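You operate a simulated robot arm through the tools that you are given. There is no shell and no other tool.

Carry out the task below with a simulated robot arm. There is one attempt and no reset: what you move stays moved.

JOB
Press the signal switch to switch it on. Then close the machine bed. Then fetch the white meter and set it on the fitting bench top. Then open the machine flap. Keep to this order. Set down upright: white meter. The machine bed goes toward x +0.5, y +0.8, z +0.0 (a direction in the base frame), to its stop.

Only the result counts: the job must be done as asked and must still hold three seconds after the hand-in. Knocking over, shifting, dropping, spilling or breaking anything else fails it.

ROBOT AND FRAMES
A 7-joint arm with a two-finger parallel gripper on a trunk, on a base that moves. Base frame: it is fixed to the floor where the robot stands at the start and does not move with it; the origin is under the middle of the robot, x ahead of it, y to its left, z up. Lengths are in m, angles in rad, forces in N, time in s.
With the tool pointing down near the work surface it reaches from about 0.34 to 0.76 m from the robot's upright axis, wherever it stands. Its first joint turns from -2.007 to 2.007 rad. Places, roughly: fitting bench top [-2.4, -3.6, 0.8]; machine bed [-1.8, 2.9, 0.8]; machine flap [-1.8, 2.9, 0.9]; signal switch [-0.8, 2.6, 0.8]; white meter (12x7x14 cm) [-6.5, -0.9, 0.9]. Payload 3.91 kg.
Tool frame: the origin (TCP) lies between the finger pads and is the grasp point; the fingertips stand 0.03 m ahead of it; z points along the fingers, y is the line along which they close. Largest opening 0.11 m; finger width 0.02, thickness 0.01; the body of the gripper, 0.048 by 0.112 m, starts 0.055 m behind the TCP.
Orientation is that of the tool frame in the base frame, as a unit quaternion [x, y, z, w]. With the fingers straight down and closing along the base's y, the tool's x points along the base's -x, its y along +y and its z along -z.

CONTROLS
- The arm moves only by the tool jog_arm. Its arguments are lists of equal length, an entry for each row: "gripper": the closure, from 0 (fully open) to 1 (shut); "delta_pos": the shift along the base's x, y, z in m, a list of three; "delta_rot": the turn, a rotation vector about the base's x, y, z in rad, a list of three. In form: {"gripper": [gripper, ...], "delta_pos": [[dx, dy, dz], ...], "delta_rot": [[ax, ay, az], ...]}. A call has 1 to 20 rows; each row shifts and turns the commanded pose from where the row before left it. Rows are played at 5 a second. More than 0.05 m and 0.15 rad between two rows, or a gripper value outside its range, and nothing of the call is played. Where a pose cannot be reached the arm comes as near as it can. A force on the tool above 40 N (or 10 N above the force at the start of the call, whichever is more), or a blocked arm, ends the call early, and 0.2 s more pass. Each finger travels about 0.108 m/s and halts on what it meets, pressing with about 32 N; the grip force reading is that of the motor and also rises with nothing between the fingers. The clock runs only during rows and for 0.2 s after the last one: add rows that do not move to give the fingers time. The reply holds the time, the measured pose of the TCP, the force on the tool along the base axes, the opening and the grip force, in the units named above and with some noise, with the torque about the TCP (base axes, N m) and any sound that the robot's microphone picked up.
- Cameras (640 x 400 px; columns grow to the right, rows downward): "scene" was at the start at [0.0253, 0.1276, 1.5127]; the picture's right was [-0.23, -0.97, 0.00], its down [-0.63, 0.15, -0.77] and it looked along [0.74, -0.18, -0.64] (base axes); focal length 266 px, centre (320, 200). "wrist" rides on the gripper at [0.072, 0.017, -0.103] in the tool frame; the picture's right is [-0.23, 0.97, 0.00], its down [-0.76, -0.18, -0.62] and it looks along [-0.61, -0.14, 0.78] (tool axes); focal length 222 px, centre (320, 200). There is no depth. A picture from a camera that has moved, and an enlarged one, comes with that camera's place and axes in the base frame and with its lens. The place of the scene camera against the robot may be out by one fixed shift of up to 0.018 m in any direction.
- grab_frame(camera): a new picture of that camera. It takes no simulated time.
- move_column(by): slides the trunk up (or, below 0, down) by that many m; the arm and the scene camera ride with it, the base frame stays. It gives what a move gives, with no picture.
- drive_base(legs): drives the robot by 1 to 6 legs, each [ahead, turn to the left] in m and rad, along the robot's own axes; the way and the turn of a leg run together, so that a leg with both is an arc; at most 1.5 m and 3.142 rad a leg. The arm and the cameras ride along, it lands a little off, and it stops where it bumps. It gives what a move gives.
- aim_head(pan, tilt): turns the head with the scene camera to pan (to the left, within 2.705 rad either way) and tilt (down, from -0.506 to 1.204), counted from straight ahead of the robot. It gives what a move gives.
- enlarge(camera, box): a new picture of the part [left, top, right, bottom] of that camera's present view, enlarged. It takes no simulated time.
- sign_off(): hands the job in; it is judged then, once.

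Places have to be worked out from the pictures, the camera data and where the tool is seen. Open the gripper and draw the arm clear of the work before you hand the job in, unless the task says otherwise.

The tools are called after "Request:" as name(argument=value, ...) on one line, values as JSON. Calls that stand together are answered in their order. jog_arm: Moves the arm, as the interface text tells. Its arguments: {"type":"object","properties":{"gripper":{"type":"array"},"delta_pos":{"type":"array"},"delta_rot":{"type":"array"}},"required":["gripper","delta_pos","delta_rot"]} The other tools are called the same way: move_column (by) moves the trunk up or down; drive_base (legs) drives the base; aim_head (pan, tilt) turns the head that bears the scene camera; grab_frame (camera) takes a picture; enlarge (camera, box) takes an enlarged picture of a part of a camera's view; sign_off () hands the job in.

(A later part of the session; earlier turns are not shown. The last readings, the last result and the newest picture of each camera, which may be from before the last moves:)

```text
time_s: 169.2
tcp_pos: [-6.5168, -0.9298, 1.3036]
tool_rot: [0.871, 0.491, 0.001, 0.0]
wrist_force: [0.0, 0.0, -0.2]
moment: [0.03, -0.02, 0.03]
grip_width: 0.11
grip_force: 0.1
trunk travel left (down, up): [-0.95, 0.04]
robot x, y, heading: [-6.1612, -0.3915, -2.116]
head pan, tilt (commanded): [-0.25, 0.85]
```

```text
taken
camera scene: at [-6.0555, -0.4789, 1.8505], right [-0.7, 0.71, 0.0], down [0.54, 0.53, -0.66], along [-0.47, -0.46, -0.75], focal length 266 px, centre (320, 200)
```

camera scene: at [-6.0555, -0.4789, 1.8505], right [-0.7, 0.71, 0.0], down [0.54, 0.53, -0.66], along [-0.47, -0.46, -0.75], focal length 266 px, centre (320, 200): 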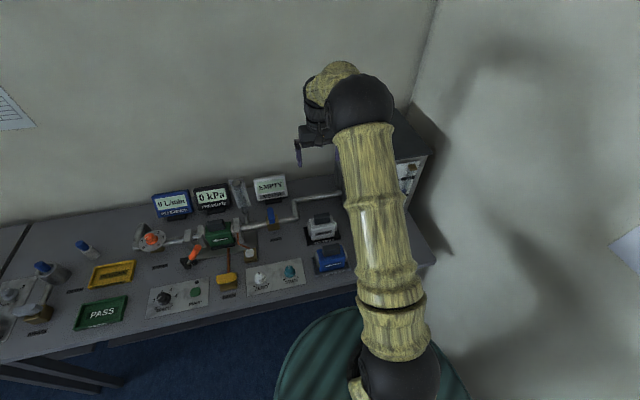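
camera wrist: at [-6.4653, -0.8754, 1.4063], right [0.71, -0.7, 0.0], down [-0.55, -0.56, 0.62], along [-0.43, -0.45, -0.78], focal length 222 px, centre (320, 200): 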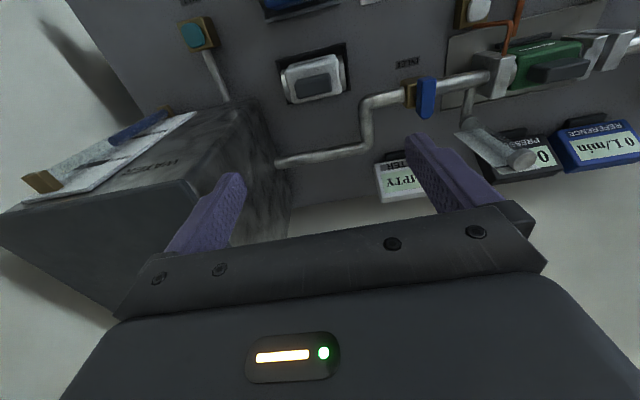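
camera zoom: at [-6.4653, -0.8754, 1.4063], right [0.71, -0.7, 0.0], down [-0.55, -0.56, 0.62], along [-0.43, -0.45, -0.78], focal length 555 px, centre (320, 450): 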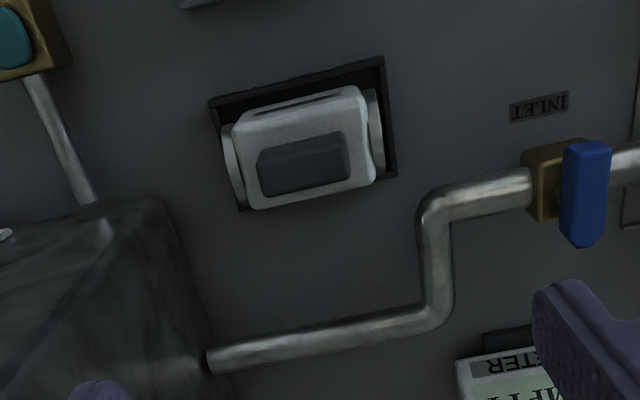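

The wrist view shows the meter clearly: the dark block on top is about 6 cm wide, and its flange axis lines up with my finger-closing axis. I plan to grip the block from above. I lower the trunk by 0.2 and refine.

Request:
move_column(by=-0.2)

Request:
grab_frame(camera="wrist")

Request:
enlarge(camera="wrist", box=[200, 20, 440, 200])

Request:
grab_frame(camera="scene")

```text
time_s: 171.3
tcp_pos: [-6.5138, -0.9302, 1.1043]
tool_rot: [0.871, 0.49, 0.0, 0.0]
wrist_force: [-1.2, 0.1, 0.2]
moment: [-0.02, 0.01, 0.0]
grip_width: 0.1102
grip_force: 0.0
trunk travel left (down, up): [-0.75, 0.24]
robot x, y, heading: [-6.1609, -0.3908, -2.113]
head pan, tilt (commanded): [-0.25, 0.85]
```

```text
taken
camera wrist: at [-6.4628, -0.8759, 1.2069], right [0.71, -0.7, 0.0], down [-0.55, -0.56, 0.62], along [-0.44, -0.45, -0.78], focal length 222 px, centre (320, 200)
```

wrist: 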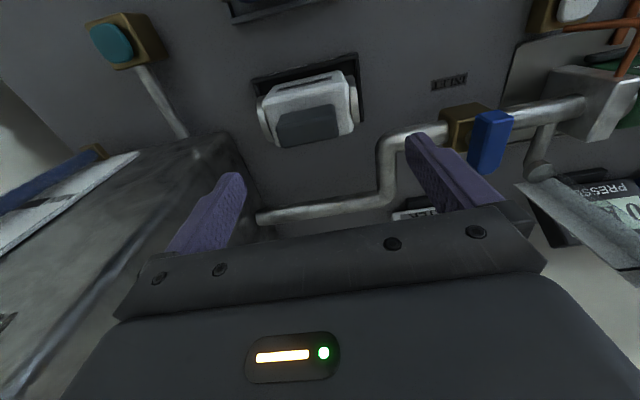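

```text
2.22 times, centred on (320, 110) of wrist
camera zoom: at [-6.4628, -0.8759, 1.2069], right [0.71, -0.7, 0.0], down [-0.55, -0.56, 0.62], along [-0.44, -0.45, -0.78], focal length 494 px, centre (320, 400)
```

zoom: 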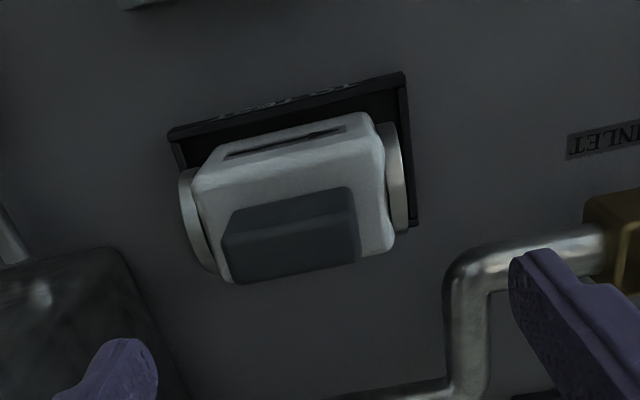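

```text
taken
camera scene: at [-6.0531, -0.4792, 1.6504], right [-0.7, 0.71, 0.0], down [0.54, 0.53, -0.66], along [-0.47, -0.46, -0.75], focal length 266 px, centre (320, 200)
```

scene: 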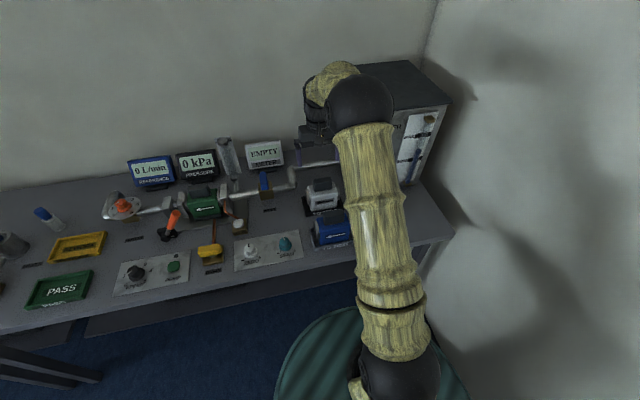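

The block's top is at about z 0.976, meeting the body near 0.934, with its centre near (-6.536, -0.934). I align over it, descend partway, and recheck.

Request:
jog_arm(gripper=[0, 0, 0, 0], delta_pos=[[-0.0218, -0.0038, 0], [0, 0, -0.025], [0, 0, -0.025], [0, 0, -0.02]], delta_rot=[[0, 0, 0], [0, 0, 0], [0, 0, 0], [0, 0, 0]])

Request:
grab_frame(camera="wrist")

Request:
enlarge(camera="wrist", box=[200, 40, 440, 220])

```text
time_s: 172.3
tcp_pos: [-6.5359, -0.9344, 1.0334]
tool_rot: [0.872, 0.49, 0.001, 0.0]
wrist_force: [-0.5, 0.6, -0.4]
moment: [0.02, -0.01, 0.02]
grip_width: 0.1099
grip_force: 0.1
trunk travel left (down, up): [-0.75, 0.24]
robot x, y, heading: [-6.1616, -0.3903, -2.119]
head pan, tilt (commanded): [-0.25, 0.85]
```

```text
taken
camera wrist: at [-6.4848, -0.8798, 1.1368], right [0.71, -0.7, 0.0], down [-0.55, -0.56, 0.62], along [-0.44, -0.45, -0.78], focal length 222 px, centre (320, 200)
```

wrist: 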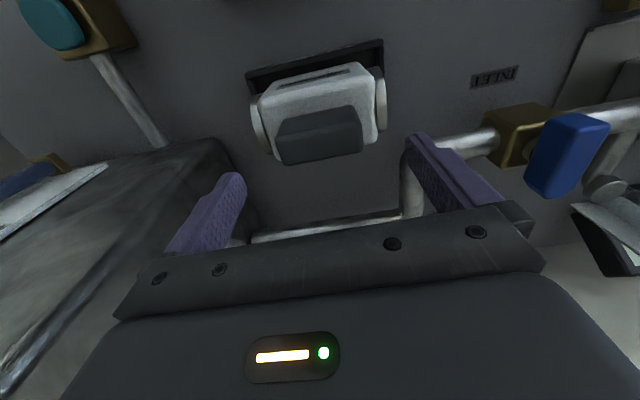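

```text
2.22 times, centred on (320, 130) of wrist
camera zoom: at [-6.4848, -0.8798, 1.1368], right [0.71, -0.7, 0.0], down [-0.55, -0.56, 0.62], along [-0.44, -0.45, -0.78], focal length 494 px, centre (320, 356)
```

zoom: 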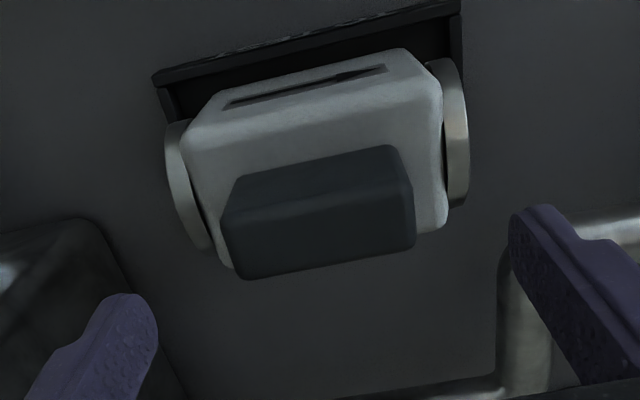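

The alignment is within 2 mm: block centre (-6.537, -0.935), top 0.972, body top about 0.930. I descend so the fingertips stop about 1 cm above the body, then close.

Request:
jog_arm(gripper=[0, 0, 0, 0, 1, 1, 1, 1, 1], delta_pos=[[-0.001, -0.001, -0.025], [0, 0, -0.02], [0, 0, -0.012], [0, 0, -0.006], [0, 0, 0], [0, 0, 0], [0, 0, 0], [0, 0, 0], [0, 0, 0]], delta_rot=[[0, 0, 0], [0, 0, 0], [0, 0, 0], [0, 0, 0], [0, 0, 0], [0, 0, 0], [0, 0, 0], [0, 0, 0], [0, 0, 0]])

Request:
grab_frame(camera="wrist")

Request:
grab_frame(camera="scene")

```text
time_s: 174.3
tcp_pos: [-6.5365, -0.9349, 0.9696]
tool_rot: [0.871, 0.491, 0.0, 0.0]
wrist_force: [0.0, 0.2, 0.3]
moment: [-0.19, 0.02, -0.11]
grip_width: 0.0652
grip_force: 31.5
trunk travel left (down, up): [-0.75, 0.24]
robot x, y, heading: [-6.1586, -0.3922, -2.115]
head pan, tilt (commanded): [-0.25, 0.85]
```

```text
taken
camera wrist: at [-6.485, -0.8809, 1.0734], right [0.71, -0.7, 0.0], down [-0.55, -0.56, 0.62], along [-0.44, -0.45, -0.78], focal length 222 px, centre (320, 200)
```

wrist: 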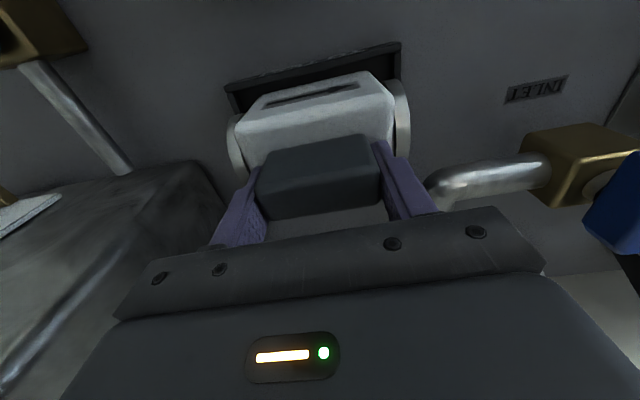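

```text
taken
camera scene: at [-6.0532, -0.4797, 1.6503], right [-0.7, 0.71, 0.0], down [0.54, 0.53, -0.66], along [-0.47, -0.46, -0.75], focal length 266 px, centre (320, 200)
```

scene: 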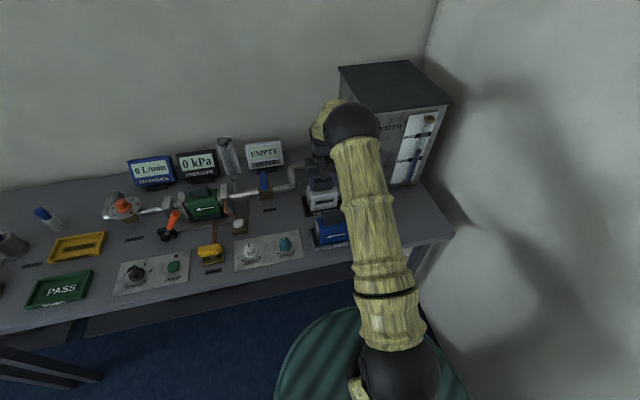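

The block is held at 6.5 cm. I lift slowly and check the weight and grip.

Request:
jog_arm(gripper=[1, 1, 1, 1, 1], delta_pos=[[0, 0, 0.01], [0, 0, 0.015], [0, 0, 0.02], [0, 0, 0.02], [0, 0, 0.02]], delta_rot=[[0, 0, 0], [0, 0, 0], [0, 0, 0], [0, 0, 0], [0, 0, 0]])

Request:
grab_frame(camera="wrist")

Request:
grab_frame(camera="scene")

```text
time_s: 175.5
tcp_pos: [-6.5376, -0.9343, 1.0552]
tool_rot: [0.872, 0.49, 0.001, 0.0]
wrist_force: [1.1, 1.4, -8.8]
moment: [-0.05, -0.02, 0.0]
grip_width: 0.0652
grip_force: 31.5
trunk travel left (down, up): [-0.75, 0.24]
robot x, y, heading: [-6.1614, -0.395, -2.119]
head pan, tilt (commanded): [-0.25, 0.85]
```

```text
taken
camera wrist: at [-6.4856, -0.8804, 1.1592], right [0.71, -0.7, 0.0], down [-0.55, -0.56, 0.62], along [-0.43, -0.44, -0.78], focal length 222 px, centre (320, 200)
```

wrist: 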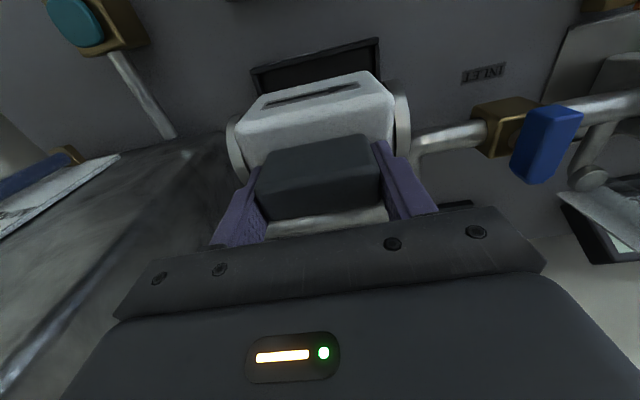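

```text
taken
camera scene: at [-6.0534, -0.4798, 1.6503], right [-0.7, 0.71, 0.0], down [0.54, 0.53, -0.66], along [-0.47, -0.46, -0.75], focal length 266 px, centre (320, 200)
```

scene: 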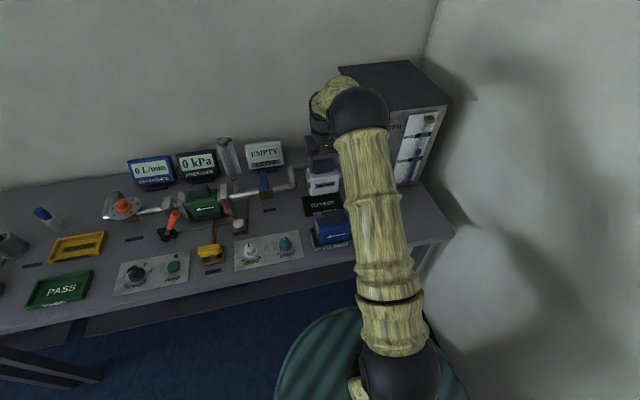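

The meter is lifted free, about 0.9 kg, and its tray stayed in place. I raise the trunk, draw the meter in, back away from the bench and turn left to face along the south aisle.

Request:
move_column(by=0.23)

Request:
jog_arm(gripper=[1, 1, 1, 1, 1, 1], delta_pos=[[0.0174, 0.0285, 0], [0.0174, 0.0285, 0], [0.0174, 0.0285, 0], [0.0174, 0.0285, 0], [0.0174, 0.0285, 0], [0.0174, 0.0285, 0]], delta_rot=[[0, 0, 0], [0, 0, 0], [0, 0, 0], [0, 0, 0], [0, 0, 0], [0, 0, 0]])

Request:
drive_base(legs=[[-0.3, 0.0]])

Request:
aim_head(pan=1.6, tilt=0.5)

Request:
grab_frame(camera="scene")

Request:
grab_frame(camera="wrist")

```text
time_s: 178.0
tcp_pos: [-6.5374, -0.9354, 1.2857]
tool_rot: [0.871, 0.491, 0.001, 0.0]
wrist_force: [0.4, -0.3, -8.5]
moment: [-0.03, 0.03, 0.0]
grip_width: 0.0652
grip_force: 31.4
trunk travel left (down, up): [-0.98, 0.01]
robot x, y, heading: [-6.1603, -0.3966, -2.115]
head pan, tilt (commanded): [-0.25, 0.85]
```

```text
time_s: 179.4
tcp_pos: [-6.4311, -0.7605, 1.2859]
tool_rot: [0.872, 0.49, -0.001, 0.0]
wrist_force: [-0.2, 0.4, -9.0]
moment: [-0.02, 0.01, 0.01]
grip_width: 0.0651
grip_force: 32.0
trunk travel left (down, up): [-0.98, 0.01]
robot x, y, heading: [-6.1602, -0.3928, -2.118]
head pan, tilt (commanded): [-0.25, 0.85]
```

```text
time_s: 181.7
tcp_pos: [-6.276, -0.501, 1.286]
tool_rot: [0.873, 0.488, 0.0, 0.0]
wrist_force: [-0.1, 1.0, -9.1]
moment: [-0.03, 0.0, 0.0]
grip_width: 0.065
grip_force: 32.0
trunk travel left (down, up): [-0.98, 0.01]
robot x, y, heading: [-6.0023, -0.1359, -2.122]
head pan, tilt (commanded): [-0.25, 0.85]
```

```text
time_s: 183.5
tcp_pos: [-6.2766, -0.5021, 1.2851]
tool_rot: [0.873, 0.488, 0.001, -0.001]
wrist_force: [-0.2, -0.6, -9.2]
moment: [-0.05, 0.04, 0.0]
grip_width: 0.0648
grip_force: 32.0
trunk travel left (down, up): [-0.98, 0.01]
robot x, y, heading: [-6.0066, -0.133, -2.119]
head pan, tilt (commanded): [1.6, 0.499]
```

```text
taken
camera scene: at [-5.7614, -0.2127, 1.9103], right [-0.5, -0.87, 0.0], down [-0.42, 0.24, -0.88], along [0.76, -0.44, -0.48], focal length 266 px, centre (320, 200)
```

scene: 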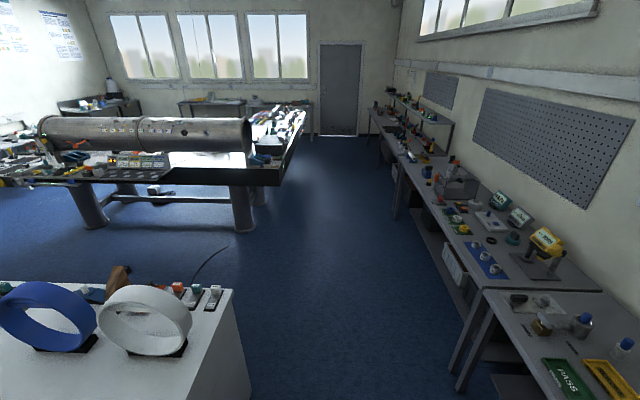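

```text
taken
camera wrist: at [-6.2238, -0.4481, 1.3879], right [0.71, -0.7, 0.0], down [-0.55, -0.56, 0.62], along [-0.44, -0.44, -0.78], focal length 222 px, centre (320, 200)
```

wrist: 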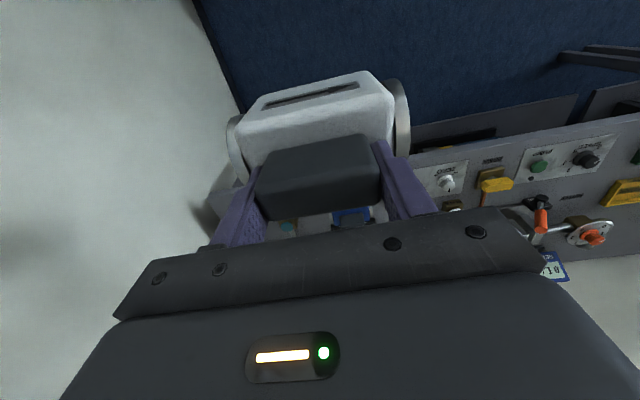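

The south aisle is wide and clear. I zoom in on the benches further along to identify the fitting bench.

Request:
enlarge(camera="scene", box=[350, 60, 500, 200])

Request:
enlarge(camera="scene", box=[170, 90, 330, 250])

```text
2.86 times, centred on (425, 130) of scene
camera zoom: at [-5.7614, -0.2127, 1.9103], right [-0.5, -0.87, 0.0], down [-0.42, 0.24, -0.88], along [0.76, -0.44, -0.48], focal length 761 px, centre (20, 400)
```

zoom: 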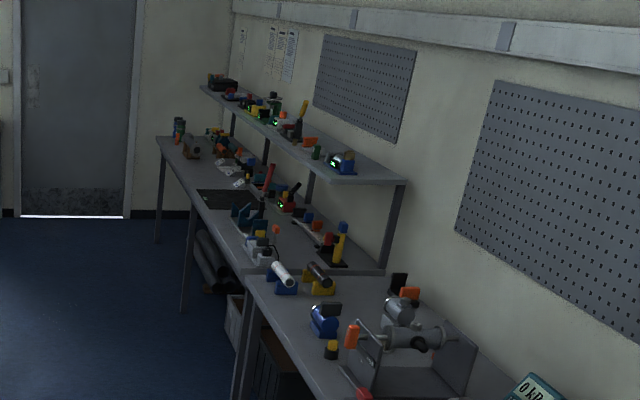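

```text
2.50 times, centred on (250, 170) of scene
camera zoom: at [-5.7614, -0.2127, 1.9103], right [-0.5, -0.87, 0.0], down [-0.42, 0.24, -0.88], along [0.76, -0.44, -0.48], focal length 666 px, centre (495, 275)
```

zoom: 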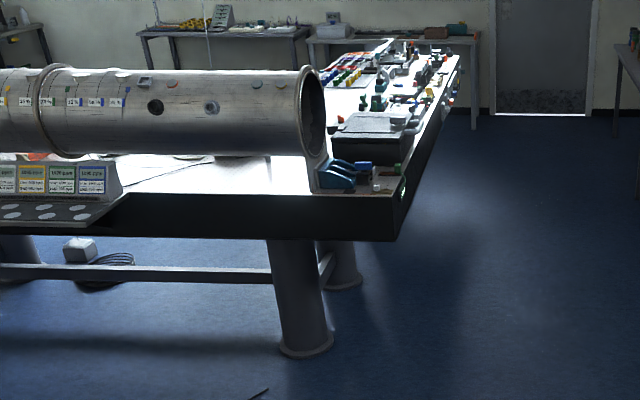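

I turn left and drive along the aisle toward the fitting bench in stages.

Request:
drive_base(legs=[[0, 1.56]])

Request:
drive_base(legs=[[1.5, 0.0], [0.6, 0.0]])

Request:
aim_head(pan=-0.4, tilt=0.5)

Request:
grab_frame(camera="scene")

```text
time_s: 189.4
tcp_pos: [-5.6367, -0.4079, 1.284]
tool_rot: [0.275, 0.961, 0.001, -0.001]
wrist_force: [-0.1, 0.2, -8.3]
moment: [-0.02, 0.04, 0.0]
grip_width: 0.0651
grip_force: 31.8
trunk travel left (down, up): [-0.98, 0.01]
robot x, y, heading: [-6.0035, -0.1312, -0.554]
head pan, tilt (commanded): [1.6, 0.499]
```

```text
time_s: 201.6
tcp_pos: [-3.832, -1.4617, 1.2853]
tool_rot: [0.256, 0.967, 0.0, 0.0]
wrist_force: [0.4, 0.5, -9.2]
moment: [-0.02, -0.02, -0.01]
grip_width: 0.0647
grip_force: 31.6
trunk travel left (down, up): [-0.98, 0.01]
robot x, y, heading: [-4.2105, -1.2022, -0.52]
head pan, tilt (commanded): [1.6, 0.499]
```

```text
time_s: 203.5
tcp_pos: [-3.8321, -1.4621, 1.2852]
tool_rot: [0.257, 0.966, 0.0, 0.0]
wrist_force: [-0.3, 0.3, -8.6]
moment: [0.0, -0.02, -0.01]
grip_width: 0.0649
grip_force: 32.0
trunk travel left (down, up): [-0.98, 0.01]
robot x, y, heading: [-4.2116, -1.199, -0.52]
head pan, tilt (commanded): [-0.4, 0.499]
```

```text
taken
camera scene: at [-4.127, -1.1176, 1.9103], right [-0.79, -0.61, 0.0], down [-0.29, 0.38, -0.88], along [0.53, -0.7, -0.48], focal length 266 px, centre (320, 200)
```

scene: 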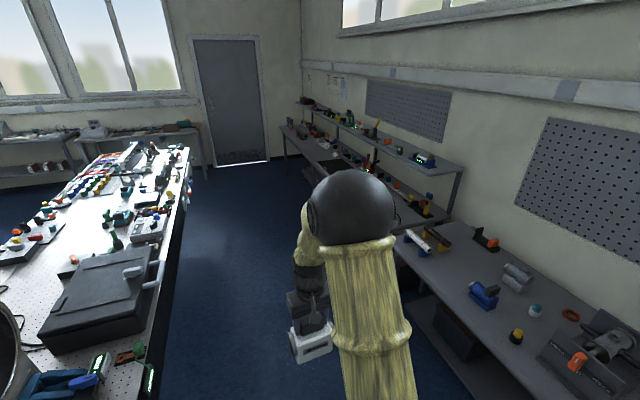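

Request:
enlarge(camera="scene", box=[270, 80, 480, 240])

```text
2.50 times, centred on (375, 160) of scene
camera zoom: at [-4.127, -1.1176, 1.9103], right [-0.79, -0.61, 0.0], down [-0.29, 0.38, -0.88], along [0.53, -0.7, -0.48], focal length 666 px, centre (182, 300)
```

zoom: 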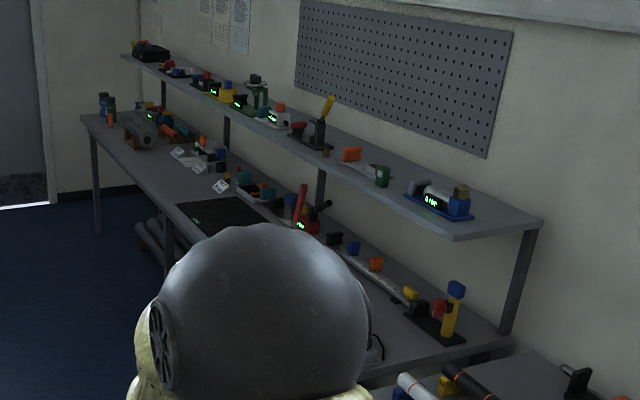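

The fitting bench is the shelf bench ahead. I drive on to stand abreast of it and look at its top for a free spot.

Request:
drive_base(legs=[[0, -0.04], [1.3, 0.0], [1.2, 0.0]])

Request:
aim_head(pan=-1.5, tilt=0.6)

Request:
grab_frame(camera="scene")

```text
time_s: 218.5
tcp_pos: [-1.6807, -2.7945, 1.2856]
tool_rot: [0.27, 0.963, -0.001, -0.001]
wrist_force: [0.0, -0.5, -9.1]
moment: [-0.02, -0.03, 0.04]
grip_width: 0.0648
grip_force: 32.2
trunk travel left (down, up): [-0.98, 0.01]
robot x, y, heading: [-2.0545, -2.5245, -0.546]
head pan, tilt (commanded): [-0.4, 0.499]
```

```text
time_s: 219.8
tcp_pos: [-1.6813, -2.7948, 1.285]
tool_rot: [0.27, 0.963, 0.001, -0.001]
wrist_force: [0.0, -1.2, -8.9]
moment: [-0.02, -0.01, -0.04]
grip_width: 0.0648
grip_force: 32.2
trunk travel left (down, up): [-0.98, 0.01]
robot x, y, heading: [-2.055, -2.5263, -0.55]
head pan, tilt (commanded): [-1.499, 0.6]
```

```text
taken
camera scene: at [-2.0607, -2.4478, 1.9013], right [-0.89, 0.46, 0.0], down [0.26, 0.5, -0.83], along [-0.38, -0.73, -0.56], focal length 266 px, centre (320, 200)
```

scene: 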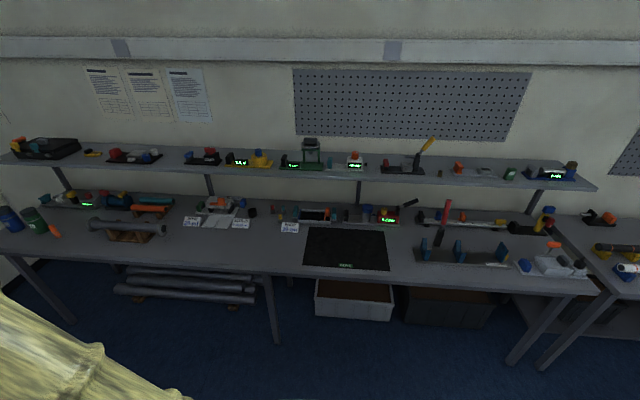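

Request:
enlarge(camera="scene", box=[140, 190, 420, 300])

```text
2.29 times, centred on (280, 245) of scene
camera zoom: at [-2.0607, -2.4478, 1.9013], right [-0.89, 0.46, 0.0], down [0.26, 0.5, -0.83], along [-0.38, -0.73, -0.56], focal length 609 px, centre (411, 97)
```

zoom: 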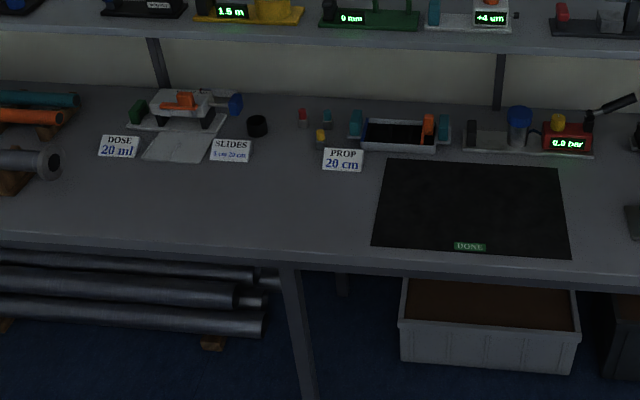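

There's a clear bare area left of the "DONE" mat, near (-2.19, -3.62), 10–13 cm in from the bench's front edge. I drive to stand in front of it facing the bench.

Request:
drive_base(legs=[[0.45, 0.0], [0, -1.575], [0.3, 0.0]])

Request:
aim_head(pan=0.3, tilt=0.8)

Request:
grab_frame(camera="scene")

Request:
grab_frame(camera="wrist")

```text
time_s: 230.4
tcp_pos: [-2.0981, -3.3791, 1.285]
tool_rot: [0.873, 0.487, 0.001, 0.0]
wrist_force: [-0.8, -0.1, -10.3]
moment: [-0.01, 0.01, 0.0]
grip_width: 0.0648
grip_force: 31.9
trunk travel left (down, up): [-0.98, 0.01]
robot x, y, heading: [-1.8262, -3.0136, -2.122]
head pan, tilt (commanded): [-1.499, 0.6]
```

```text
time_s: 232.2
tcp_pos: [-2.0986, -3.3797, 1.2856]
tool_rot: [0.873, 0.487, 0.0, 0.0]
wrist_force: [0.3, -0.8, -8.7]
moment: [-0.04, 0.05, 0.01]
grip_width: 0.0649
grip_force: 32.1
trunk travel left (down, up): [-0.98, 0.01]
robot x, y, heading: [-1.8276, -3.0148, -2.119]
head pan, tilt (commanded): [0.3, 0.799]
```

```text
taken
camera scene: at [-1.6823, -3.1242, 1.8843], right [-0.97, 0.25, 0.0], down [0.18, 0.69, -0.7], along [-0.17, -0.68, -0.72], focal length 266 px, centre (320, 200)
```

scene: 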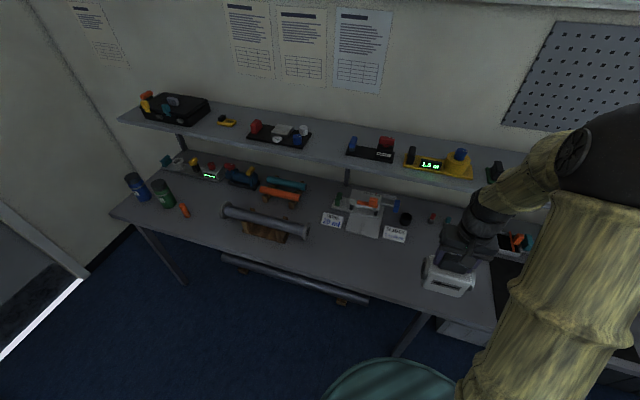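

```text
taken
camera wrist: at [-2.0465, -3.3259, 1.3878], right [0.71, -0.7, 0.0], down [-0.55, -0.56, 0.62], along [-0.44, -0.44, -0.78], focal length 222 px, centre (320, 200)
```

wrist: 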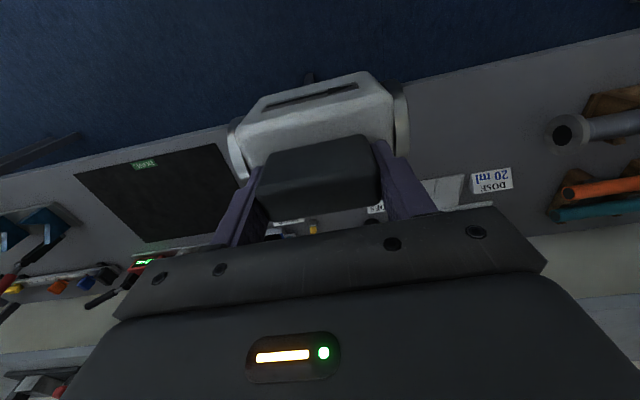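

Robot and meter are well placed; the bench's front edge is at u ≈ -4.07 (along the aisle-normal axis) and the shelf is further back. I move the meter forward to above (-2.231, -3.570), then lower the trunk partway.

Request:
jog_arm(gripper=[1, 1, 1, 1, 1, 1], delta_pos=[[-0.0221, -0.0317, 0], [-0.0221, -0.0317, 0], [-0.0221, -0.0317, 0], [-0.0221, -0.0317, 0], [-0.0221, -0.0317, 0], [-0.0221, -0.0317, 0]], delta_rot=[[0, 0, 0], [0, 0, 0], [0, 0, 0], [0, 0, 0], [0, 0, 0], [0, 0, 0]])

Request:
move_column(by=-0.22)

Request:
grab_frame(camera="scene")

Request:
grab_frame(camera="wrist")

```text
time_s: 233.6
tcp_pos: [-2.2306, -3.5709, 1.2828]
tool_rot: [0.873, 0.487, 0.003, -0.002]
wrist_force: [-0.9, -1.3, -8.2]
moment: [-0.03, 0.01, 0.0]
grip_width: 0.0648
grip_force: 32.4
trunk travel left (down, up): [-0.98, 0.01]
robot x, y, heading: [-1.8219, -3.011, -2.116]
head pan, tilt (commanded): [0.3, 0.799]
```

```text
time_s: 235.9
tcp_pos: [-2.231, -3.5684, 1.0642]
tool_rot: [0.873, 0.487, 0.0, 0.0]
wrist_force: [0.6, 0.6, -8.1]
moment: [-0.02, 0.01, 0.0]
grip_width: 0.0651
grip_force: 32.0
trunk travel left (down, up): [-0.76, 0.23]
robot x, y, heading: [-1.8252, -3.0101, -2.12]
head pan, tilt (commanded): [0.3, 0.799]
```

```text
taken
camera scene: at [-1.6824, -3.1244, 1.6644], right [-0.97, 0.25, 0.0], down [0.18, 0.7, -0.7], along [-0.17, -0.68, -0.72], focal length 266 px, centre (320, 200)
```

scene: 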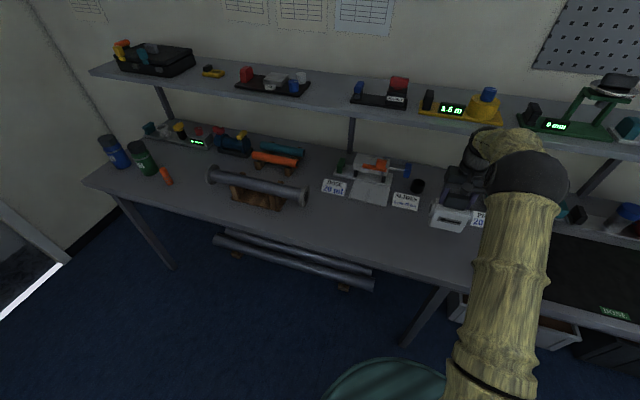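

```text
taken
camera wrist: at [-2.1789, -3.5156, 1.167], right [0.71, -0.7, 0.0], down [-0.55, -0.56, 0.62], along [-0.44, -0.44, -0.78], focal length 222 px, centre (320, 200)
```

wrist: 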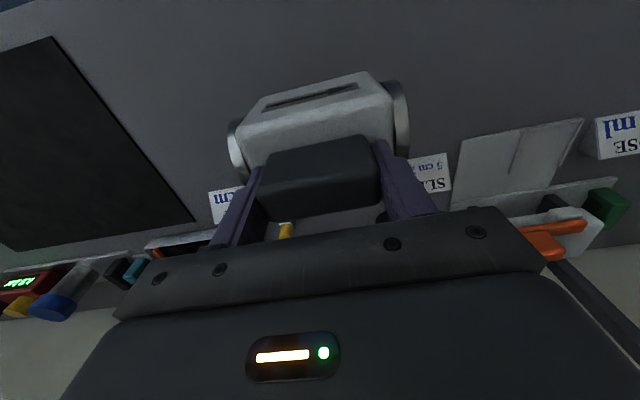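

Everything around the target is clear by about 10 cm. I descend toward the bench, first quickly, then in small steps.

Request:
jog_arm(gripper=[1, 1, 1, 1], delta_pos=[[0, 0, -0.03], [0, 0, -0.03], [0, 0, -0.02], [0, 0, 0]], delta_rot=[[0, 0, 0], [0, 0, 0], [0, 0, 0], [0, 0, 0]])

Request:
grab_frame(camera="wrist")

Request:
enlarge(camera="scene", box=[390, 130, 550, 260])

```text
time_s: 236.9
tcp_pos: [-2.2291, -3.5716, 0.9841]
tool_rot: [0.873, 0.488, 0.0, 0.0]
wrist_force: [0.2, -0.1, -9.5]
moment: [-0.06, 0.01, 0.0]
grip_width: 0.0649
grip_force: 31.8
trunk travel left (down, up): [-0.76, 0.23]
robot x, y, heading: [-1.8241, -3.0095, -2.123]
head pan, tilt (commanded): [0.3, 0.799]
```

```text
taken
camera wrist: at [-2.1774, -3.518, 1.0867], right [0.71, -0.7, 0.0], down [-0.55, -0.56, 0.62], along [-0.44, -0.44, -0.78], focal length 222 px, centre (320, 200)
```

wrist: 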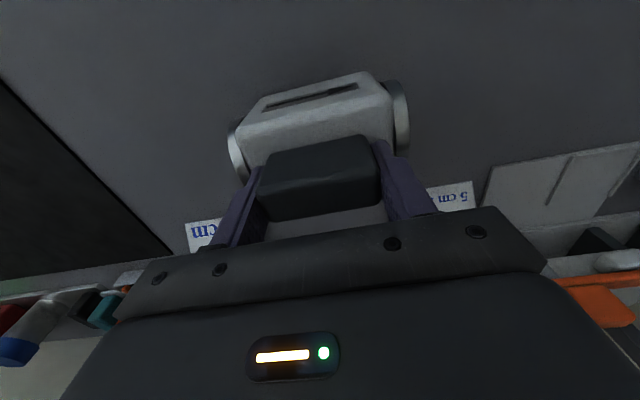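

```text
3.08 times, centred on (470, 195) of scene
camera zoom: at [-1.6823, -3.1243, 1.6643], right [-0.97, 0.25, 0.0], down [0.18, 0.7, -0.7], along [-0.17, -0.68, -0.72], focal length 820 px, centre (-142, 215)
```

zoom: 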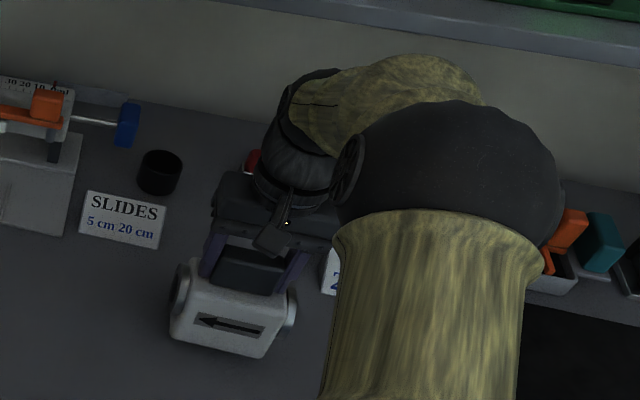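

Request:
jog_arm(gripper=[1, 1, 1, 1, 1, 1], delta_pos=[[0, 0, -0.01], [0, 0, -0.008], [0, 0, -0.005], [0, 0, -0.004], [0, 0, -0.003], [0, 0, 0]], delta_rot=[[0, 0, 0], [0, 0, 0], [0, 0, 0], [0, 0, 0], [0, 0, 0], [0, 0, 0]])

```text
time_s: 238.0
tcp_pos: [-2.2316, -3.5723, 0.9651]
tool_rot: [0.873, 0.487, -0.006, 0.003]
wrist_force: [1.6, 3.3, 17.5]
moment: [0.57, -1.43, 0.35]
grip_width: 0.065
grip_force: 31.7
trunk travel left (down, up): [-0.76, 0.23]
robot x, y, heading: [-1.824, -3.0126, -2.121]
head pan, tilt (commanded): [0.3, 0.799]
stopped in row 5: the force on the tool passed its limit at 44 N (the readings are from after the stop); the commanded pose is now the measured one
```

The meter touched the bench at TCP height 0.965, sooner than I guessed, with an off-center load. I ease up slightly and look at how it sits.

Request:
jog_arm(gripper=[1, 1], delta_pos=[[0, 0, 0.003], [0, 0, 0]], delta_rot=[[0, 0, 0], [0, 0, 0]])

Request:
grab_frame(camera="wrist")

Request:
enlarge(camera="scene", box=[400, 160, 500, 250])

```text
time_s: 238.6
tcp_pos: [-2.2318, -3.5707, 0.9663]
tool_rot: [0.873, 0.487, -0.004, 0.003]
wrist_force: [-0.6, 0.7, 8.6]
moment: [-0.72, -0.3, 0.06]
grip_width: 0.0648
grip_force: 31.7
trunk travel left (down, up): [-0.76, 0.23]
robot x, y, heading: [-1.8206, -3.009, -2.123]
head pan, tilt (commanded): [0.3, 0.799]
```

```text
taken
camera wrist: at [-2.1785, -3.5163, 1.0681], right [0.71, -0.71, 0.0], down [-0.55, -0.55, 0.63], along [-0.44, -0.45, -0.77], focal length 222 px, centre (320, 200)
```

wrist: 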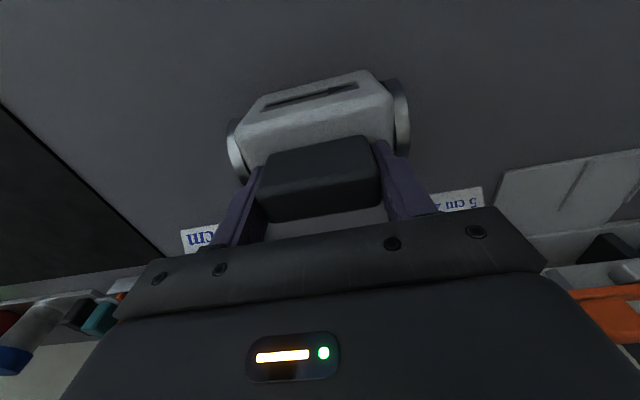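

```text
4.44 times, centred on (450, 205) of scene
camera zoom: at [-1.6812, -3.1225, 1.6643], right [-0.97, 0.25, 0.0], down [0.18, 0.69, -0.7], along [-0.17, -0.68, -0.72], focal length 1184 px, centre (-258, 178)
```

zoom: 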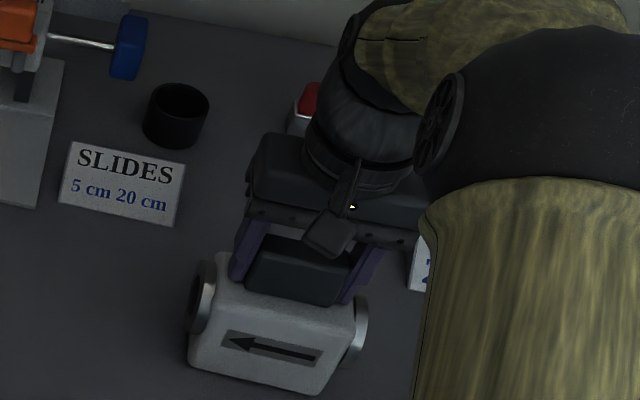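

The meter rests upright on the bare bench with the bench supporting it. I relax the load by another millimetre, open the fingers, and rise straight up.

Request:
jog_arm(gripper=[1, 0.7, 0.3, 0, 0, 0], delta_pos=[[0, 0, 0.001], [0, 0, 0], [0, 0, 0], [0, 0, 0], [0, 0, 0], [0, 0, 0]], delta_rot=[[0, 0, 0], [0, 0, 0], [0, 0, 0], [0, 0, 0], [0, 0, 0], [0, 0, 0]])

Request:
grab_frame(camera="wrist")

```text
time_s: 240.0
tcp_pos: [-2.2304, -3.5723, 0.9676]
tool_rot: [0.873, 0.488, -0.006, 0.002]
wrist_force: [0.6, 0.3, 0.3]
moment: [-0.02, -0.01, 0.04]
grip_width: 0.1102
grip_force: 0.1
trunk travel left (down, up): [-0.76, 0.23]
robot x, y, heading: [-1.8239, -3.0087, -2.122]
head pan, tilt (commanded): [0.3, 0.799]
```

```text
taken
camera wrist: at [-2.179, -3.5172, 1.0689], right [0.71, -0.7, 0.0], down [-0.55, -0.55, 0.63], along [-0.44, -0.45, -0.78], focal length 222 px, centre (320, 200)
```

wrist: 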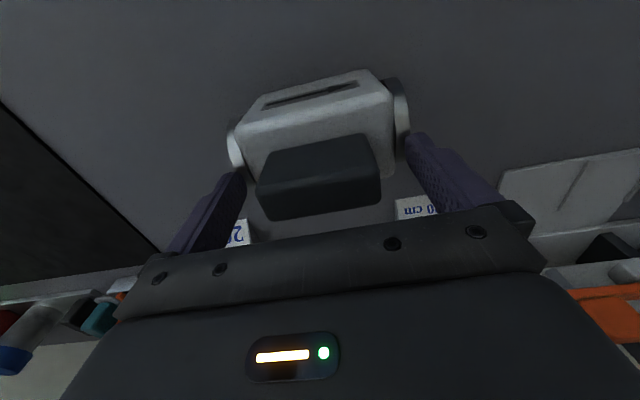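

The meter stands free between the open fingers. I rise straight up and check it from above.

Request:
jog_arm(gripper=[0, 0, 0, 0, 0], delta_pos=[[0, 0, 0.02], [0, 0, 0.03], [0, 0, 0.03], [0, 0, 0.03], [0, 0, 0.03]], delta_rot=[[0, 0, 0], [0, 0, 0], [0, 0, 0], [0, 0, 0], [0, 0, 0]])

Request:
move_column(by=0.2)

Request:
grab_frame(camera="wrist")

Request:
grab_frame(camera="scene")

```text
time_s: 241.2
tcp_pos: [-2.2304, -3.5719, 1.1078]
tool_rot: [0.873, 0.488, -0.005, 0.002]
wrist_force: [0.5, -0.3, -0.2]
moment: [-0.02, 0.03, -0.01]
grip_width: 0.11
grip_force: 0.0
trunk travel left (down, up): [-0.76, 0.23]
robot x, y, heading: [-1.8288, -3.0101, -2.123]
head pan, tilt (commanded): [0.3, 0.799]
```

```text
time_s: 243.4
tcp_pos: [-2.2309, -3.5721, 1.3063]
tool_rot: [0.873, 0.487, -0.004, 0.002]
wrist_force: [0.5, 0.7, 0.0]
moment: [0.0, 0.03, 0.0]
grip_width: 0.1101
grip_force: 0.1
trunk travel left (down, up): [-0.96, 0.03]
robot x, y, heading: [-1.8255, -3.0118, -2.12]
head pan, tilt (commanded): [0.3, 0.799]
```

```text
taken
camera wrist: at [-2.1777, -3.5172, 1.409], right [0.71, -0.7, 0.0], down [-0.55, -0.55, 0.63], along [-0.44, -0.45, -0.78], focal length 222 px, centre (320, 200)
```

wrist: 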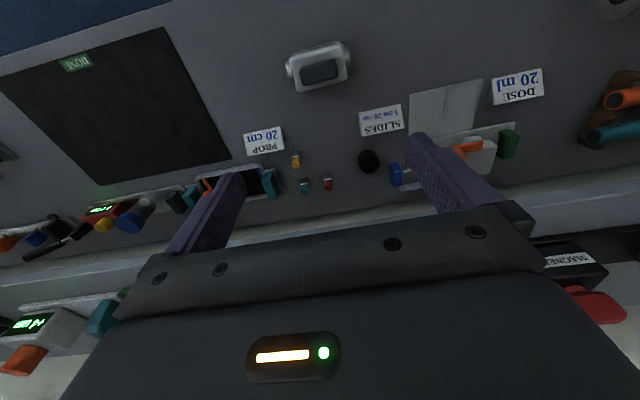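

```text
taken
camera scene: at [-1.6819, -3.1238, 1.8643], right [-0.97, 0.25, 0.0], down [0.18, 0.69, -0.7], along [-0.17, -0.68, -0.72], focal length 266 px, centre (320, 200)
```

scene: 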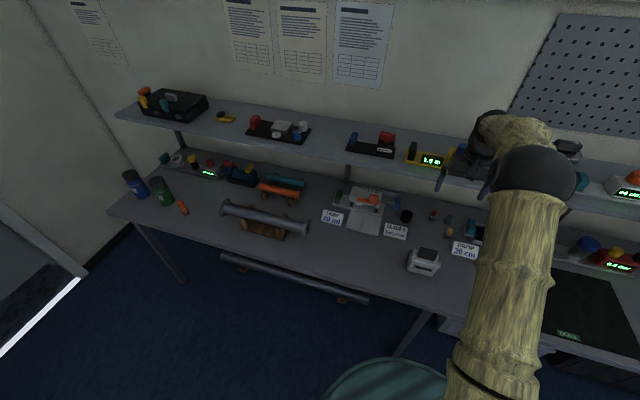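

The meter stands upright on the fitting bench. I retract the arm, back off a little, and check the eastern aisle as the way back to the machine.

Request:
jog_arm(gripper=[0, 0, 0, 0, 0, 0], delta_pos=[[0.019, 0.029, 0], [0.019, 0.029, 0], [0.019, 0.029, 0], [0.019, 0.029, 0], [0.019, 0.029, 0], [0.019, 0.029, 0]], delta_rot=[[0, 0, 0], [0, 0, 0], [0, 0, 0], [0, 0, 0], [0, 0, 0], [0, 0, 0]])

Request:
drive_base(legs=[[-0.2, 0.0]])

Request:
aim_head(pan=2.1, tilt=0.6)

Request:
grab_frame(camera="scene")

Request:
aim_head(pan=2.65, tilt=0.6)

Request:
grab_frame(camera="scene")

```text
time_s: 244.8
tcp_pos: [-2.1161, -3.3954, 1.3091]
tool_rot: [0.873, 0.487, -0.006, 0.002]
wrist_force: [0.4, -0.1, 0.4]
moment: [-0.03, 0.02, 0.06]
grip_width: 0.11
grip_force: 0.0
trunk travel left (down, up): [-0.96, 0.03]
robot x, y, heading: [-1.8257, -3.0113, -2.119]
head pan, tilt (commanded): [0.3, 0.799]
```

```text
time_s: 246.6
tcp_pos: [-2.0117, -3.2232, 1.3085]
tool_rot: [0.874, 0.486, -0.005, 0.001]
wrist_force: [0.9, 0.4, -0.1]
moment: [0.0, -0.01, -0.02]
grip_width: 0.1101
grip_force: 0.0
trunk travel left (down, up): [-0.96, 0.03]
robot x, y, heading: [-1.718, -2.8367, -2.123]
head pan, tilt (commanded): [0.3, 0.799]
```

```text
time_s: 248.3
tcp_pos: [-2.0122, -3.2225, 1.3076]
tool_rot: [0.874, 0.485, -0.005, 0.002]
wrist_force: [0.0, 0.4, -0.1]
moment: [0.01, 0.02, 0.02]
grip_width: 0.11
grip_force: 0.0
trunk travel left (down, up): [-0.96, 0.03]
robot x, y, heading: [-1.7177, -2.8379, -2.121]
head pan, tilt (commanded): [2.1, 0.6]
```

```text
taken
camera scene: at [-1.4672, -2.8757, 1.8812], right [-0.03, -1.0, 0.0], down [-0.56, 0.01, -0.83], along [0.82, -0.02, -0.56], focal length 266 px, centre (320, 200)
```

scene: 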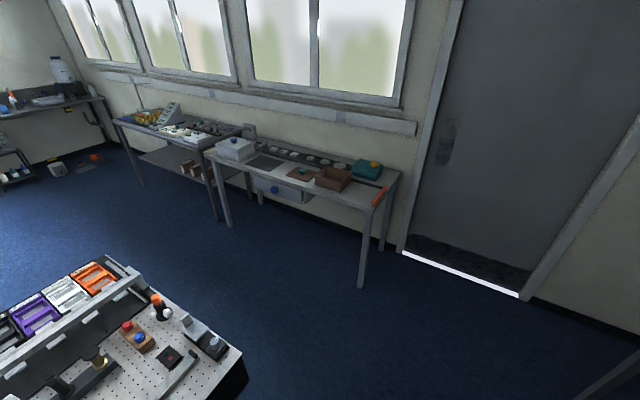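

```text
time_s: 249.3
tcp_pos: [-2.0126, -3.2231, 1.3074]
tool_rot: [0.874, 0.485, -0.005, 0.002]
wrist_force: [-0.5, -0.1, -0.1]
moment: [-0.02, -0.03, 0.0]
grip_width: 0.1102
grip_force: 0.0
trunk travel left (down, up): [-0.96, 0.03]
robot x, y, heading: [-1.7194, -2.8374, -2.125]
head pan, tilt (commanded): [2.649, 0.6]
```

```text
taken
camera scene: at [-1.479, -2.8292, 1.8812], right [0.5, -0.87, 0.0], down [-0.49, -0.28, -0.83], along [0.71, 0.41, -0.56], focal length 266 px, centre (320, 200)
```

scene: 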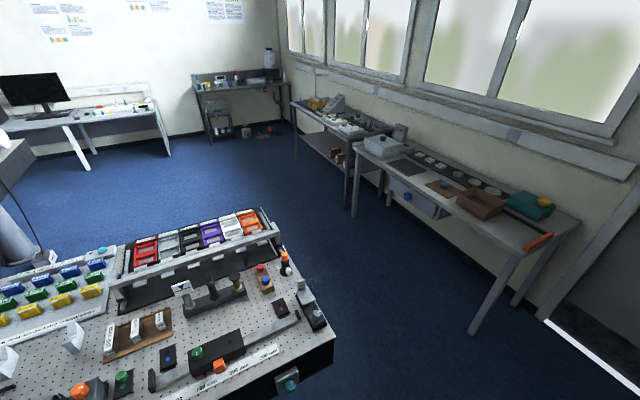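

The eastern aisle is about 1.15 m wide and clear, so I return that way: east along the aisle, then north between the table end and the window bench.

Request:
drive_base(legs=[[0, 1.566], [1.12, 0.0], [0, 1.571]])

Request:
aim_head(pan=0.3, tilt=0.5)

Request:
grab_frame(camera="scene")

```text
time_s: 267.2
tcp_pos: [-0.4655, -3.0541, 1.3079]
tool_rot: [-0.481, 0.877, 0.002, 0.005]
wrist_force: [-0.3, 1.0, 0.1]
moment: [0.0, 0.01, 0.0]
grip_width: 0.1102
grip_force: 0.0
trunk travel left (down, up): [-0.96, 0.03]
robot x, y, heading: [-0.7617, -3.4374, 1.003]
head pan, tilt (commanded): [2.649, 0.6]
```

```text
time_s: 269.4
tcp_pos: [-0.4647, -3.0539, 1.309]
tool_rot: [-0.481, 0.877, 0.001, 0.004]
wrist_force: [-0.1, -1.3, -0.1]
moment: [0.03, -0.01, 0.01]
grip_width: 0.1102
grip_force: 0.0
trunk travel left (down, up): [-0.96, 0.03]
robot x, y, heading: [-0.7642, -3.4359, 1.006]
head pan, tilt (commanded): [0.3, 0.499]
```

```text
taken
camera scene: at [-0.8978, -3.3217, 1.8903], right [0.97, -0.26, 0.0], down [-0.12, -0.46, -0.88], along [0.23, 0.85, -0.48], focal length 266 px, centre (320, 200)
```

scene: 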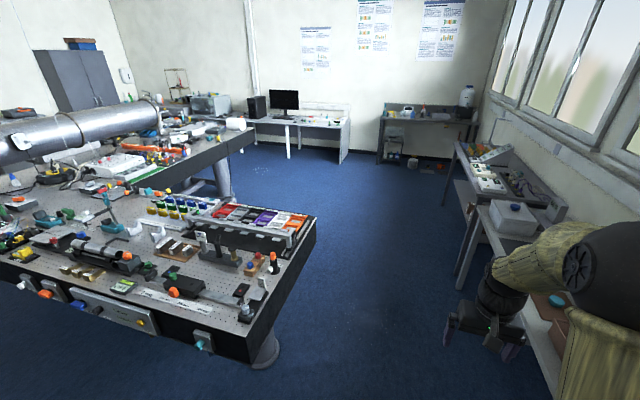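

The way north is open. I drive on past the table end and up to the start area.

Request:
drive_base(legs=[[1.5, 0.0], [0.2, 0.0], [0, 0.66], [1.5, 0.0], [0.35, 0.0]])

Request:
aim_head(pan=0.3, tilt=0.5)

Request:
grab_frame(camera="scene")

```text
time_s: 292.8
tcp_pos: [-0.0292, 0.3835, 1.3081]
tool_rot: [0.742, -0.671, -0.003, -0.004]
wrist_force: [0.2, 0.4, 1.4]
moment: [0.01, 0.01, 0.01]
grip_width: 0.1102
grip_force: 0.0
trunk travel left (down, up): [-0.96, 0.03]
robot x, y, heading: [-0.0279, -0.0976, 1.67]
head pan, tilt (commanded): [0.3, 0.499]
```

```text
time_s: 293.4
tcp_pos: [-0.0291, 0.3832, 1.3081]
tool_rot: [0.742, -0.671, -0.003, -0.004]
wrist_force: [0.9, 0.2, -0.2]
moment: [0.01, 0.0, 0.02]
grip_width: 0.1099
grip_force: 0.0
trunk travel left (down, up): [-0.96, 0.03]
robot x, y, heading: [-0.0271, -0.0974, 1.672]
head pan, tilt (commanded): [0.3, 0.499]
```

```text
taken
camera scene: at [-0.2051, -0.0973, 1.8903], right [0.92, 0.39, 0.0], down [0.19, -0.44, -0.88], along [-0.34, 0.81, -0.48], focal length 266 px, centre (320, 200)
```

scene: 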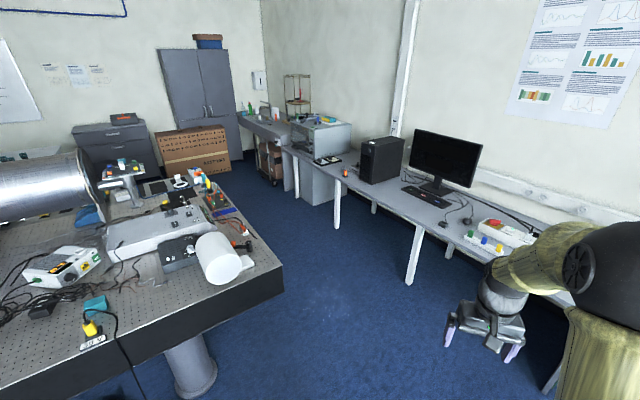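

I'm back at the start area with a clear route. I drive back to the front of the machine the same way as before.

Request:
drive_base(legs=[[0, 0.129], [1.5, 0.0], [0, 0.725], [1.0, 0.0]])

```text
time_s: 311.3
tcp_pos: [-1.5849, 2.2226, 1.3066]
tool_rot: [0.957, -0.29, -0.005, -0.003]
wrist_force: [-0.7, -0.7, 0.3]
moment: [0.01, 0.0, -0.01]
grip_width: 0.11
grip_force: 0.1
trunk travel left (down, up): [-0.96, 0.03]
robot x, y, heading: [-1.2078, 1.9188, 2.554]
head pan, tilt (commanded): [0.3, 0.499]
```

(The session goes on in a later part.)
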